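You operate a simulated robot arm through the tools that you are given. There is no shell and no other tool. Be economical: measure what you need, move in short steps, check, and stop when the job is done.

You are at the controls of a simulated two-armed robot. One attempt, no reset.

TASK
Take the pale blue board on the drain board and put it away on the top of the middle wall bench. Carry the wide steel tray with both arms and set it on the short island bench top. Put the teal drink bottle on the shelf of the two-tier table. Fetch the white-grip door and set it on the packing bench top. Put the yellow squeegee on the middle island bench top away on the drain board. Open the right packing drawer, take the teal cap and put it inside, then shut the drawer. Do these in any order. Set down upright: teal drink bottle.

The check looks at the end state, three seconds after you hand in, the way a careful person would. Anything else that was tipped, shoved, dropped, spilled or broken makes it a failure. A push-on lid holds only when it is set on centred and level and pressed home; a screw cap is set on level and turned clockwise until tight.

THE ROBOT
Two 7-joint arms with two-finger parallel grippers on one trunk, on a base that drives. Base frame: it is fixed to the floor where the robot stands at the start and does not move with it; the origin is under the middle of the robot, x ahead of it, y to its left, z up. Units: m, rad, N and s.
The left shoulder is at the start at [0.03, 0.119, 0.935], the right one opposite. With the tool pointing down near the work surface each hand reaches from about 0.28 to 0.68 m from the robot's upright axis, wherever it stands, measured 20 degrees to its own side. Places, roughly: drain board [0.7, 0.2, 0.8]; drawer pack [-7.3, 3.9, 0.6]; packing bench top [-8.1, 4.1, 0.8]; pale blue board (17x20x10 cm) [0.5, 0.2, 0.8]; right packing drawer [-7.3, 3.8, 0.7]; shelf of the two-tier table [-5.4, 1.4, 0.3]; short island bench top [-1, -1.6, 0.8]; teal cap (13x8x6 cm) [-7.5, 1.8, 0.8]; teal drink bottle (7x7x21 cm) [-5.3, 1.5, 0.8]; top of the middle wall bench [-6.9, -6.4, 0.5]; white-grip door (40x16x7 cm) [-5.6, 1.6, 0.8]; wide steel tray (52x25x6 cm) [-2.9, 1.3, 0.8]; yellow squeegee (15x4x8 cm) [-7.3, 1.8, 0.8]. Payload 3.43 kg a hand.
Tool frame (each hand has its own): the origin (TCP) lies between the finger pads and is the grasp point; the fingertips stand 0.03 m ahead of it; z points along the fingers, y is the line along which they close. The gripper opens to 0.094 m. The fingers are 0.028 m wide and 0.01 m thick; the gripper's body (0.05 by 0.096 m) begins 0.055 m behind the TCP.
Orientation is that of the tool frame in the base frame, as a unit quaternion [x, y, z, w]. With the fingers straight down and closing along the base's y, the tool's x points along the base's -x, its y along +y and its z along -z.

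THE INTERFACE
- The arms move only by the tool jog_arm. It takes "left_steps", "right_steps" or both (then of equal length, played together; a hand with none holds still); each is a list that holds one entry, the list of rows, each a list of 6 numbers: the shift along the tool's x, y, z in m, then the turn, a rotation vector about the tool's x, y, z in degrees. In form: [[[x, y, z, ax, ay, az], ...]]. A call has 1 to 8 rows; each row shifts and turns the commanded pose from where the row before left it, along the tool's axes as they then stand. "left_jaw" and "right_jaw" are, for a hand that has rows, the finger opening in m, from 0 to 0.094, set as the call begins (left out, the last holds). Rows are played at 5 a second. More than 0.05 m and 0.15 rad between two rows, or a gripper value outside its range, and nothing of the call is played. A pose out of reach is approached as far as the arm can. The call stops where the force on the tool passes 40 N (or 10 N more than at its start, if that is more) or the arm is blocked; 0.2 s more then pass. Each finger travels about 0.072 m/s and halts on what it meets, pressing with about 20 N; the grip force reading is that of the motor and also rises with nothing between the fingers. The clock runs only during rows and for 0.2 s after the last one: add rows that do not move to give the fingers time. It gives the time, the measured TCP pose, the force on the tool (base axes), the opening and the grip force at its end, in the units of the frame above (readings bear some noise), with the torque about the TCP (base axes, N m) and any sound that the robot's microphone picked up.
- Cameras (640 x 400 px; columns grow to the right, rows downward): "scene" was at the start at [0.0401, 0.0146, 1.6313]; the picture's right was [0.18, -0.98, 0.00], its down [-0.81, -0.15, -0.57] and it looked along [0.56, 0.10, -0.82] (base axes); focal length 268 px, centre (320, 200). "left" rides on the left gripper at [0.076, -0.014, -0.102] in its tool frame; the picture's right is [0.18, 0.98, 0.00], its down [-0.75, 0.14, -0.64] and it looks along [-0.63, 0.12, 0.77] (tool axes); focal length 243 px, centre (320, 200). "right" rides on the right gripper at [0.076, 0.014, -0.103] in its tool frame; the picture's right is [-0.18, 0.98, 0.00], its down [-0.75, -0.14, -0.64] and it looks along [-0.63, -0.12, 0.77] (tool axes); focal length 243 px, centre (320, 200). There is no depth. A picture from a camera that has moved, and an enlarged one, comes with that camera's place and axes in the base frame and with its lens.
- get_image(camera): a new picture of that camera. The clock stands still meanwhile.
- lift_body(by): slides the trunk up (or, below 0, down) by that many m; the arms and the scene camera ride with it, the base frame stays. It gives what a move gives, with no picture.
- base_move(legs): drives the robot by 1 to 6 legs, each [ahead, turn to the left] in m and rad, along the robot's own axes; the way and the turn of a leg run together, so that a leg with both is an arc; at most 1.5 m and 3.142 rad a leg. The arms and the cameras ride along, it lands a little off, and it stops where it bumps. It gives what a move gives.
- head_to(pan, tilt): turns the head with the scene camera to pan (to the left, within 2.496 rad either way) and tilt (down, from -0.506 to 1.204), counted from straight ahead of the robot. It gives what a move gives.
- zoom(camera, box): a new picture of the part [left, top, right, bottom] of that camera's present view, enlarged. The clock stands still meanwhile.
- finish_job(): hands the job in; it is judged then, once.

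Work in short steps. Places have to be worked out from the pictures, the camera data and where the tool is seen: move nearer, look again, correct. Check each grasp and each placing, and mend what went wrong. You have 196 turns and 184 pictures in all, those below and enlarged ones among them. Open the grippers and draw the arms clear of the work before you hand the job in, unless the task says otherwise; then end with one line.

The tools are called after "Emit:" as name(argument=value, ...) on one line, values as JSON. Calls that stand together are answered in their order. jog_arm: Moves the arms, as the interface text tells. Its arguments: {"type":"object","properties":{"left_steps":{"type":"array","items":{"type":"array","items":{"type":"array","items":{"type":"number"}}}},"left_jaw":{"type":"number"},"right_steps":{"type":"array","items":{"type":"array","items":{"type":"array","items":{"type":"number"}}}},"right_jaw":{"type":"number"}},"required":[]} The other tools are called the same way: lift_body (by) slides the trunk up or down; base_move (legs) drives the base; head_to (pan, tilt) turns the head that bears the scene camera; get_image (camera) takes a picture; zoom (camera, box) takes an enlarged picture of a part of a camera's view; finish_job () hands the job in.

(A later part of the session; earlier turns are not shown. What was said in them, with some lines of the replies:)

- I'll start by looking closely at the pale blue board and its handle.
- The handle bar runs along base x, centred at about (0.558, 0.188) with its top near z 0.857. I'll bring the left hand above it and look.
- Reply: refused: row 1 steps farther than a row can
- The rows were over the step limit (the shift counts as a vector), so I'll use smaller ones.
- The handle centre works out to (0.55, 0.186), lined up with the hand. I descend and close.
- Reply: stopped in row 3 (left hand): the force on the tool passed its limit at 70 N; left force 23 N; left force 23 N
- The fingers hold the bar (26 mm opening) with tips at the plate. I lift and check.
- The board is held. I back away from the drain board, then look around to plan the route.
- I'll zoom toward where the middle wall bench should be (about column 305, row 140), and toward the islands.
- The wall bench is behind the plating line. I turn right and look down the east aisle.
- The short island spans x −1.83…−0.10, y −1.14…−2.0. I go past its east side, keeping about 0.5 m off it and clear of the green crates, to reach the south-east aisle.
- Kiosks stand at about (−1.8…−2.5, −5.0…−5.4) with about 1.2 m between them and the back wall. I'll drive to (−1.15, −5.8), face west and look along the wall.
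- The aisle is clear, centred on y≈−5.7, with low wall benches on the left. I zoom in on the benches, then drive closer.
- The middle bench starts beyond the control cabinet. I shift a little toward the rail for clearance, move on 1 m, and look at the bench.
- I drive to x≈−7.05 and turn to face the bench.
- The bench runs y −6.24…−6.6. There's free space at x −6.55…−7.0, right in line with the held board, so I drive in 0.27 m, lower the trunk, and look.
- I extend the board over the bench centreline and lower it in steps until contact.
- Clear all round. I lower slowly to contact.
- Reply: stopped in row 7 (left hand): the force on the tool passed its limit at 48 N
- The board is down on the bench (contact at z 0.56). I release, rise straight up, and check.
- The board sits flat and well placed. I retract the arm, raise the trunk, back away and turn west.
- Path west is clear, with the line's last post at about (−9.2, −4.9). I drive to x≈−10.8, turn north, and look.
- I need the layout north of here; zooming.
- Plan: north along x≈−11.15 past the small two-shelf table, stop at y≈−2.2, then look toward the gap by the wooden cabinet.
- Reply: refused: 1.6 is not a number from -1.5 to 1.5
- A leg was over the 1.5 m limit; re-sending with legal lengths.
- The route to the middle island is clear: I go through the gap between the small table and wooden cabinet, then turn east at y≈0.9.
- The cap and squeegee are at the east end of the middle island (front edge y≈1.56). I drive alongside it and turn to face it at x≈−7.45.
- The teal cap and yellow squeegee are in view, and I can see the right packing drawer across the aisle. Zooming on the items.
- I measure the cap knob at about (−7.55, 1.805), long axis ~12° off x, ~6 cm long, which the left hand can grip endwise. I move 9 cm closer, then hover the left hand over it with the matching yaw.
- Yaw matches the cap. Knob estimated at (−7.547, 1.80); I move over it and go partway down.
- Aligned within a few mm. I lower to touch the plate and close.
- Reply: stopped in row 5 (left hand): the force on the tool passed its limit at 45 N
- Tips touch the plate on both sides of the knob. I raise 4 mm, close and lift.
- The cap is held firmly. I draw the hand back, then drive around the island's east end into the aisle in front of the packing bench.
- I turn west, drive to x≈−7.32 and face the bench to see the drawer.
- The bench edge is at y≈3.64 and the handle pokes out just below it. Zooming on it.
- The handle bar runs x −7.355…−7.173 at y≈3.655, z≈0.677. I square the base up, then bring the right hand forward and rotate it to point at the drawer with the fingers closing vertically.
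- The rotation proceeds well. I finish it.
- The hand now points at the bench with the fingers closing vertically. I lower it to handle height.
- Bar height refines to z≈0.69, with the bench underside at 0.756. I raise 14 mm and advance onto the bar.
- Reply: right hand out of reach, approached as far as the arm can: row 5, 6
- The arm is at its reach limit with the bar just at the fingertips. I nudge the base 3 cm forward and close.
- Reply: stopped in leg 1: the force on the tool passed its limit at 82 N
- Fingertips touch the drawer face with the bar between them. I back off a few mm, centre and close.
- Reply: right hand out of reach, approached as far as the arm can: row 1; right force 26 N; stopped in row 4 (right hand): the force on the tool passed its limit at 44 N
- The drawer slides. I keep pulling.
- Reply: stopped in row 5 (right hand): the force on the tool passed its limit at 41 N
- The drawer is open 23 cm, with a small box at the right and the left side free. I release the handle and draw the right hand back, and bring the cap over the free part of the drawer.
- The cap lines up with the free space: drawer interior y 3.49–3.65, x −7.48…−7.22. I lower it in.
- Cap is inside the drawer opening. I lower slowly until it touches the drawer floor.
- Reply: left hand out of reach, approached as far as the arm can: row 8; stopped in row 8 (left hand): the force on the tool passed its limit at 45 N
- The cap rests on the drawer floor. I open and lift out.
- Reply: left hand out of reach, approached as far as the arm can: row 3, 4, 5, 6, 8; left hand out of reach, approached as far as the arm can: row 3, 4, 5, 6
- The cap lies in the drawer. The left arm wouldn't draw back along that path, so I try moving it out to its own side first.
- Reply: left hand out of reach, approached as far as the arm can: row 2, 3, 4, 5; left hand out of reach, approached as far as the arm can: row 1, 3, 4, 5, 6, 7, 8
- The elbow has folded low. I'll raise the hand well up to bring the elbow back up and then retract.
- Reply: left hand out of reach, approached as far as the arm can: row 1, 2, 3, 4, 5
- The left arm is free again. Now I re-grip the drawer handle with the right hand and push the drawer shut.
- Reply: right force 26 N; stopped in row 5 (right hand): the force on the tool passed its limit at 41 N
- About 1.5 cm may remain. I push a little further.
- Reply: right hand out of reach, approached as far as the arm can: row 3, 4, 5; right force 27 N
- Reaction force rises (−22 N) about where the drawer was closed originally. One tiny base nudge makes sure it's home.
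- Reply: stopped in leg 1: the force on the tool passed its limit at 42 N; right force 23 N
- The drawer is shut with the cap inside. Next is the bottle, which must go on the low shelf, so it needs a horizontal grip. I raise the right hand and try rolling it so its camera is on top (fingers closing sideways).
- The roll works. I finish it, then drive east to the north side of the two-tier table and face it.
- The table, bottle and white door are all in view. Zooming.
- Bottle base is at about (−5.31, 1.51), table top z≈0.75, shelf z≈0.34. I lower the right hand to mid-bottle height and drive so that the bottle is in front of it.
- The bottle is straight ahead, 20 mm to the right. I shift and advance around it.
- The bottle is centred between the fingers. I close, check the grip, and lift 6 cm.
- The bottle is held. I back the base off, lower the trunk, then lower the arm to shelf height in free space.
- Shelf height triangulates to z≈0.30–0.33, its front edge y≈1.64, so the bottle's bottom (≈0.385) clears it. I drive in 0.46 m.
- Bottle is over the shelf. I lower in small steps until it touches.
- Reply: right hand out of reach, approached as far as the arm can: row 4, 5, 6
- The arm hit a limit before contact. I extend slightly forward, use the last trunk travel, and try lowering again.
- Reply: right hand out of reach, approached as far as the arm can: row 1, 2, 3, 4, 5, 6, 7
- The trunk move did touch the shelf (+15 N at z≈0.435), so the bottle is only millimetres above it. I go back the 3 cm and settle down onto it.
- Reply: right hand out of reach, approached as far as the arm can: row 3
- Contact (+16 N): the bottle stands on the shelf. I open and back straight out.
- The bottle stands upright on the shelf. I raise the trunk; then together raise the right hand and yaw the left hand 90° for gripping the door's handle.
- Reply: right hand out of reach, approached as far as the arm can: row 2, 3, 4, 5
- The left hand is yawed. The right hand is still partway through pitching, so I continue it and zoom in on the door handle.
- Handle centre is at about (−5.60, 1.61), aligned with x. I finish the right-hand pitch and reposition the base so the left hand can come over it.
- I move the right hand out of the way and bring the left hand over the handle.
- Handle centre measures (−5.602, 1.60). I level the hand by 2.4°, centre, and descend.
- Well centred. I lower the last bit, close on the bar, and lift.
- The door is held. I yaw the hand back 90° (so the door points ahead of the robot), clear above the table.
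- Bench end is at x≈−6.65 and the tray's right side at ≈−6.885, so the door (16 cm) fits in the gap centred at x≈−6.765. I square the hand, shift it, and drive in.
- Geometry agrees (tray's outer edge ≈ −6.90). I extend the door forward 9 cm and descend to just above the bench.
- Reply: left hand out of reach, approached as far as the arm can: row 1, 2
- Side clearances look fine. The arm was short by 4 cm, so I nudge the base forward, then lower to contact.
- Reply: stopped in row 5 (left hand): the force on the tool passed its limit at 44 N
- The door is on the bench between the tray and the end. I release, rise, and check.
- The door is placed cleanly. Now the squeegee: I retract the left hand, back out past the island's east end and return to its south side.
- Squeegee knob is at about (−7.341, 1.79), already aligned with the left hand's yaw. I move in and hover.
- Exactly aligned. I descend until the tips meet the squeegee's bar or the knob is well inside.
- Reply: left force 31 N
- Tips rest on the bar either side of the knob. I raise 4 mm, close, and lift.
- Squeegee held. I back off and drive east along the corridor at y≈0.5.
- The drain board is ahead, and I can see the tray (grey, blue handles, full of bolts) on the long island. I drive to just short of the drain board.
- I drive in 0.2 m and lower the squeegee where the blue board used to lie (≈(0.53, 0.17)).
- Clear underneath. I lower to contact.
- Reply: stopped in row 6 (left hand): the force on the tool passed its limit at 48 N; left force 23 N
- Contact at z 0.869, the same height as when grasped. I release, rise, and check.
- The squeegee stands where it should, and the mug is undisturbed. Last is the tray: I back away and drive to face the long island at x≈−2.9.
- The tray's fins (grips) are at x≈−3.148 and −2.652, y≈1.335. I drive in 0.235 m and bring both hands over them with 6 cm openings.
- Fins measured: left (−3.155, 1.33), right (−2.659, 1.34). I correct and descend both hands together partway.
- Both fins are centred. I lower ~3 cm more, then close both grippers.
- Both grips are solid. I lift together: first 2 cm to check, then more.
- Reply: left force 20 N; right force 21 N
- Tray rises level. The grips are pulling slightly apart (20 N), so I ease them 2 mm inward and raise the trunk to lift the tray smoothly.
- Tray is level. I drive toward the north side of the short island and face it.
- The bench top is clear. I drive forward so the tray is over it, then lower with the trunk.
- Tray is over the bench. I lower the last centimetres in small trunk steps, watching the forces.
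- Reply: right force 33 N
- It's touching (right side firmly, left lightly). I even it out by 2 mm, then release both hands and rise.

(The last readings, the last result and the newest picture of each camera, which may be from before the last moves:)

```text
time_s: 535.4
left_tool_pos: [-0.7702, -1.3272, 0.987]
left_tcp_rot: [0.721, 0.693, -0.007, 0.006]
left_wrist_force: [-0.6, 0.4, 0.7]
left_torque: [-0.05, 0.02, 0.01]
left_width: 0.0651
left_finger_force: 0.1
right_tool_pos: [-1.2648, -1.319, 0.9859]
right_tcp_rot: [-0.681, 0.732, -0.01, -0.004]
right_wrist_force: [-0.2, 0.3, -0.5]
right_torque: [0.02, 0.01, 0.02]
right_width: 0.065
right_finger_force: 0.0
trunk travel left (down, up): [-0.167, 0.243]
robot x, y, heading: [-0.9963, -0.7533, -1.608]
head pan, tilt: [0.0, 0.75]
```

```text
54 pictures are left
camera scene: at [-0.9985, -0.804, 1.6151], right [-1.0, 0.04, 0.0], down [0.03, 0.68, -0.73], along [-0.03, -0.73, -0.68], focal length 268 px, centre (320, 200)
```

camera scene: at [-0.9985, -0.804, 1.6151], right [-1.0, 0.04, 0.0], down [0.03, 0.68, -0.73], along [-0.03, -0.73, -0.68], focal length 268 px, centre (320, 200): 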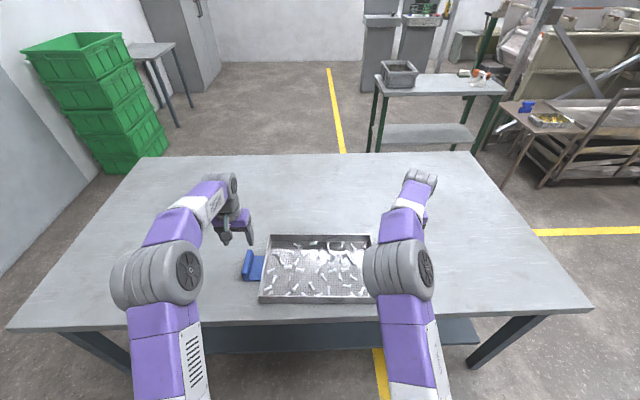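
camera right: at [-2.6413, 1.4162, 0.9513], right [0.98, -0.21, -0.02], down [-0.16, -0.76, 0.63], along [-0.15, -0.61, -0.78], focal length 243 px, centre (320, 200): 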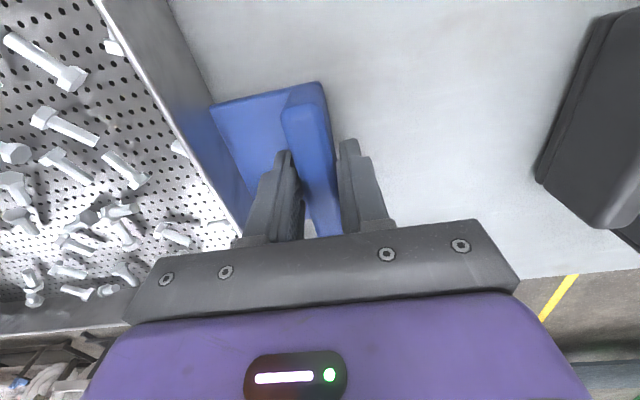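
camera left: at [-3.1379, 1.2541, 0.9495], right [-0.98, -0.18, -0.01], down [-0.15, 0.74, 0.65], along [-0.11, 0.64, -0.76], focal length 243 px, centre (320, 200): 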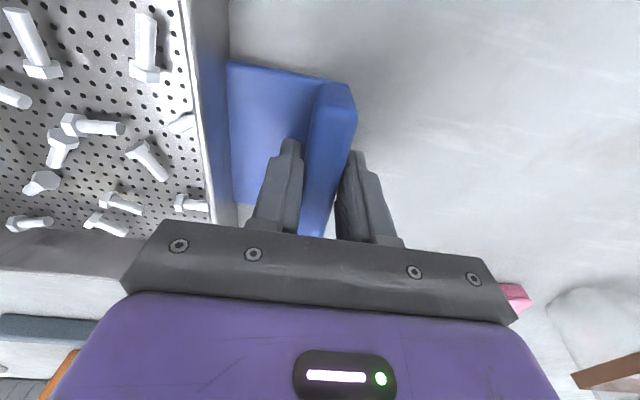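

The tray is set down flat with its bolts in it. I open both grippers, back clear and take one last look.

Emit:
jog_arm(left_steps=[[[0, 0, -0.02, 0, 0, 0], [0, 0, 0, 0, 0, 0]]], right_steps=[[[0, 0, -0.02, 0, 0, 0], [0, 0, 0, 0, 0, 0]]], left_jaw=0.094, right_jaw=0.094)

Emit:
base_move(legs=[[-0.55, 0]])

Emit:
get_image(camera="scene")

Emit:
head_to(pan=1.4, tilt=0.45)

Emit:
get_image(camera="scene")

```text
time_s: 536.0
left_tool_pos: [-0.768, -1.3285, 1.0067]
left_tcp_rot: [0.72, 0.694, -0.006, 0.005]
left_wrist_force: [0.9, 1.2, 0.7]
left_torque: [-0.02, 0.0, -0.04]
left_width: 0.0939
left_finger_force: 0.1
right_tool_pos: [-1.2663, -1.3185, 1.0041]
right_tcp_rot: [-0.681, 0.732, -0.011, -0.005]
right_wrist_force: [0.1, 0.3, 0.1]
right_torque: [-0.01, 0.0, 0.0]
right_width: 0.0939
right_finger_force: 0.0
trunk travel left (down, up): [-0.167, 0.243]
robot x, y, heading: [-0.9941, -0.7532, -1.613]
head pan, tilt: [0.0, 0.75]
```

```text
time_s: 539.1
left_tool_pos: [-0.7478, -0.7708, 1.0063]
left_tcp_rot: [0.72, 0.694, -0.007, 0.005]
left_wrist_force: [0.5, 0.3, 0.5]
left_torque: [-0.02, 0.01, 0.01]
left_width: 0.0938
left_finger_force: 0.1
right_tool_pos: [-1.2447, -0.7632, 1.0035]
right_tcp_rot: [-0.682, 0.731, -0.011, -0.006]
right_wrist_force: [-0.4, 0.5, -1.1]
right_torque: [-0.01, -0.04, 0.0]
right_width: 0.0939
right_finger_force: 0.1
trunk travel left (down, up): [-0.167, 0.243]
robot x, y, heading: [-0.9751, -0.1958, -1.609]
head pan, tilt: [0.0, 0.75]
```

```text
53 pictures are left
camera scene: at [-0.9775, -0.2493, 1.6151], right [-1.0, 0.04, 0.0], down [0.03, 0.68, -0.73], along [-0.03, -0.73, -0.68], focal length 268 px, centre (320, 200)
```

scene: 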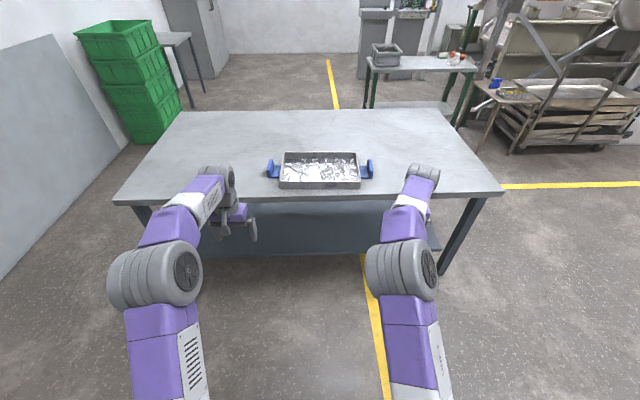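

```text
time_s: 540.7
left_tool_pos: [-0.7473, -0.7719, 1.0071]
left_tcp_rot: [0.719, 0.694, -0.007, 0.005]
left_wrist_force: [-0.3, 0.3, 0.1]
left_torque: [-0.02, -0.01, 0.01]
left_width: 0.0939
left_finger_force: 0.0
right_tool_pos: [-1.244, -0.764, 1.005]
right_tcp_rot: [-0.681, 0.732, -0.011, -0.005]
right_wrist_force: [-0.1, 0.6, 0.6]
right_torque: [0.06, 0.04, 0.01]
right_width: 0.0942
right_finger_force: 0.0
trunk travel left (down, up): [-0.167, 0.243]
robot x, y, heading: [-0.9765, -0.198, -1.605]
head pan, tilt: [1.4, 0.45]
```

```text
52 pictures are left
camera scene: at [-0.8846, -0.1862, 1.6414], right [-0.21, -0.98, 0.0], down [-0.43, 0.09, -0.9], along [0.88, -0.19, -0.44], focal length 268 px, centre (320, 200)
```

scene: 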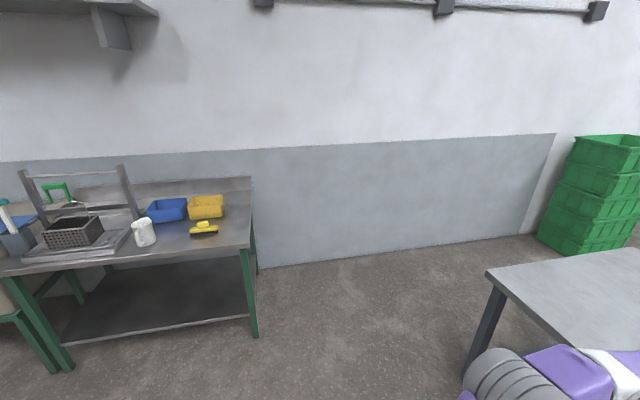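

The tray sits centred on the short island, and the squeegee is on the drain board with the mug upright beside it. All six jobs are done and both arms are clear, so I hand in.

Emit:
finish_job()

```text
The job is handed in.
```

All six jobs are done and handed in: the board, tray, bottle (upright on the shelf), door and squeegee are in their places, and the teal cap is in the shut right packing drawer. I noticed nothing else tipped, moved or spilled.
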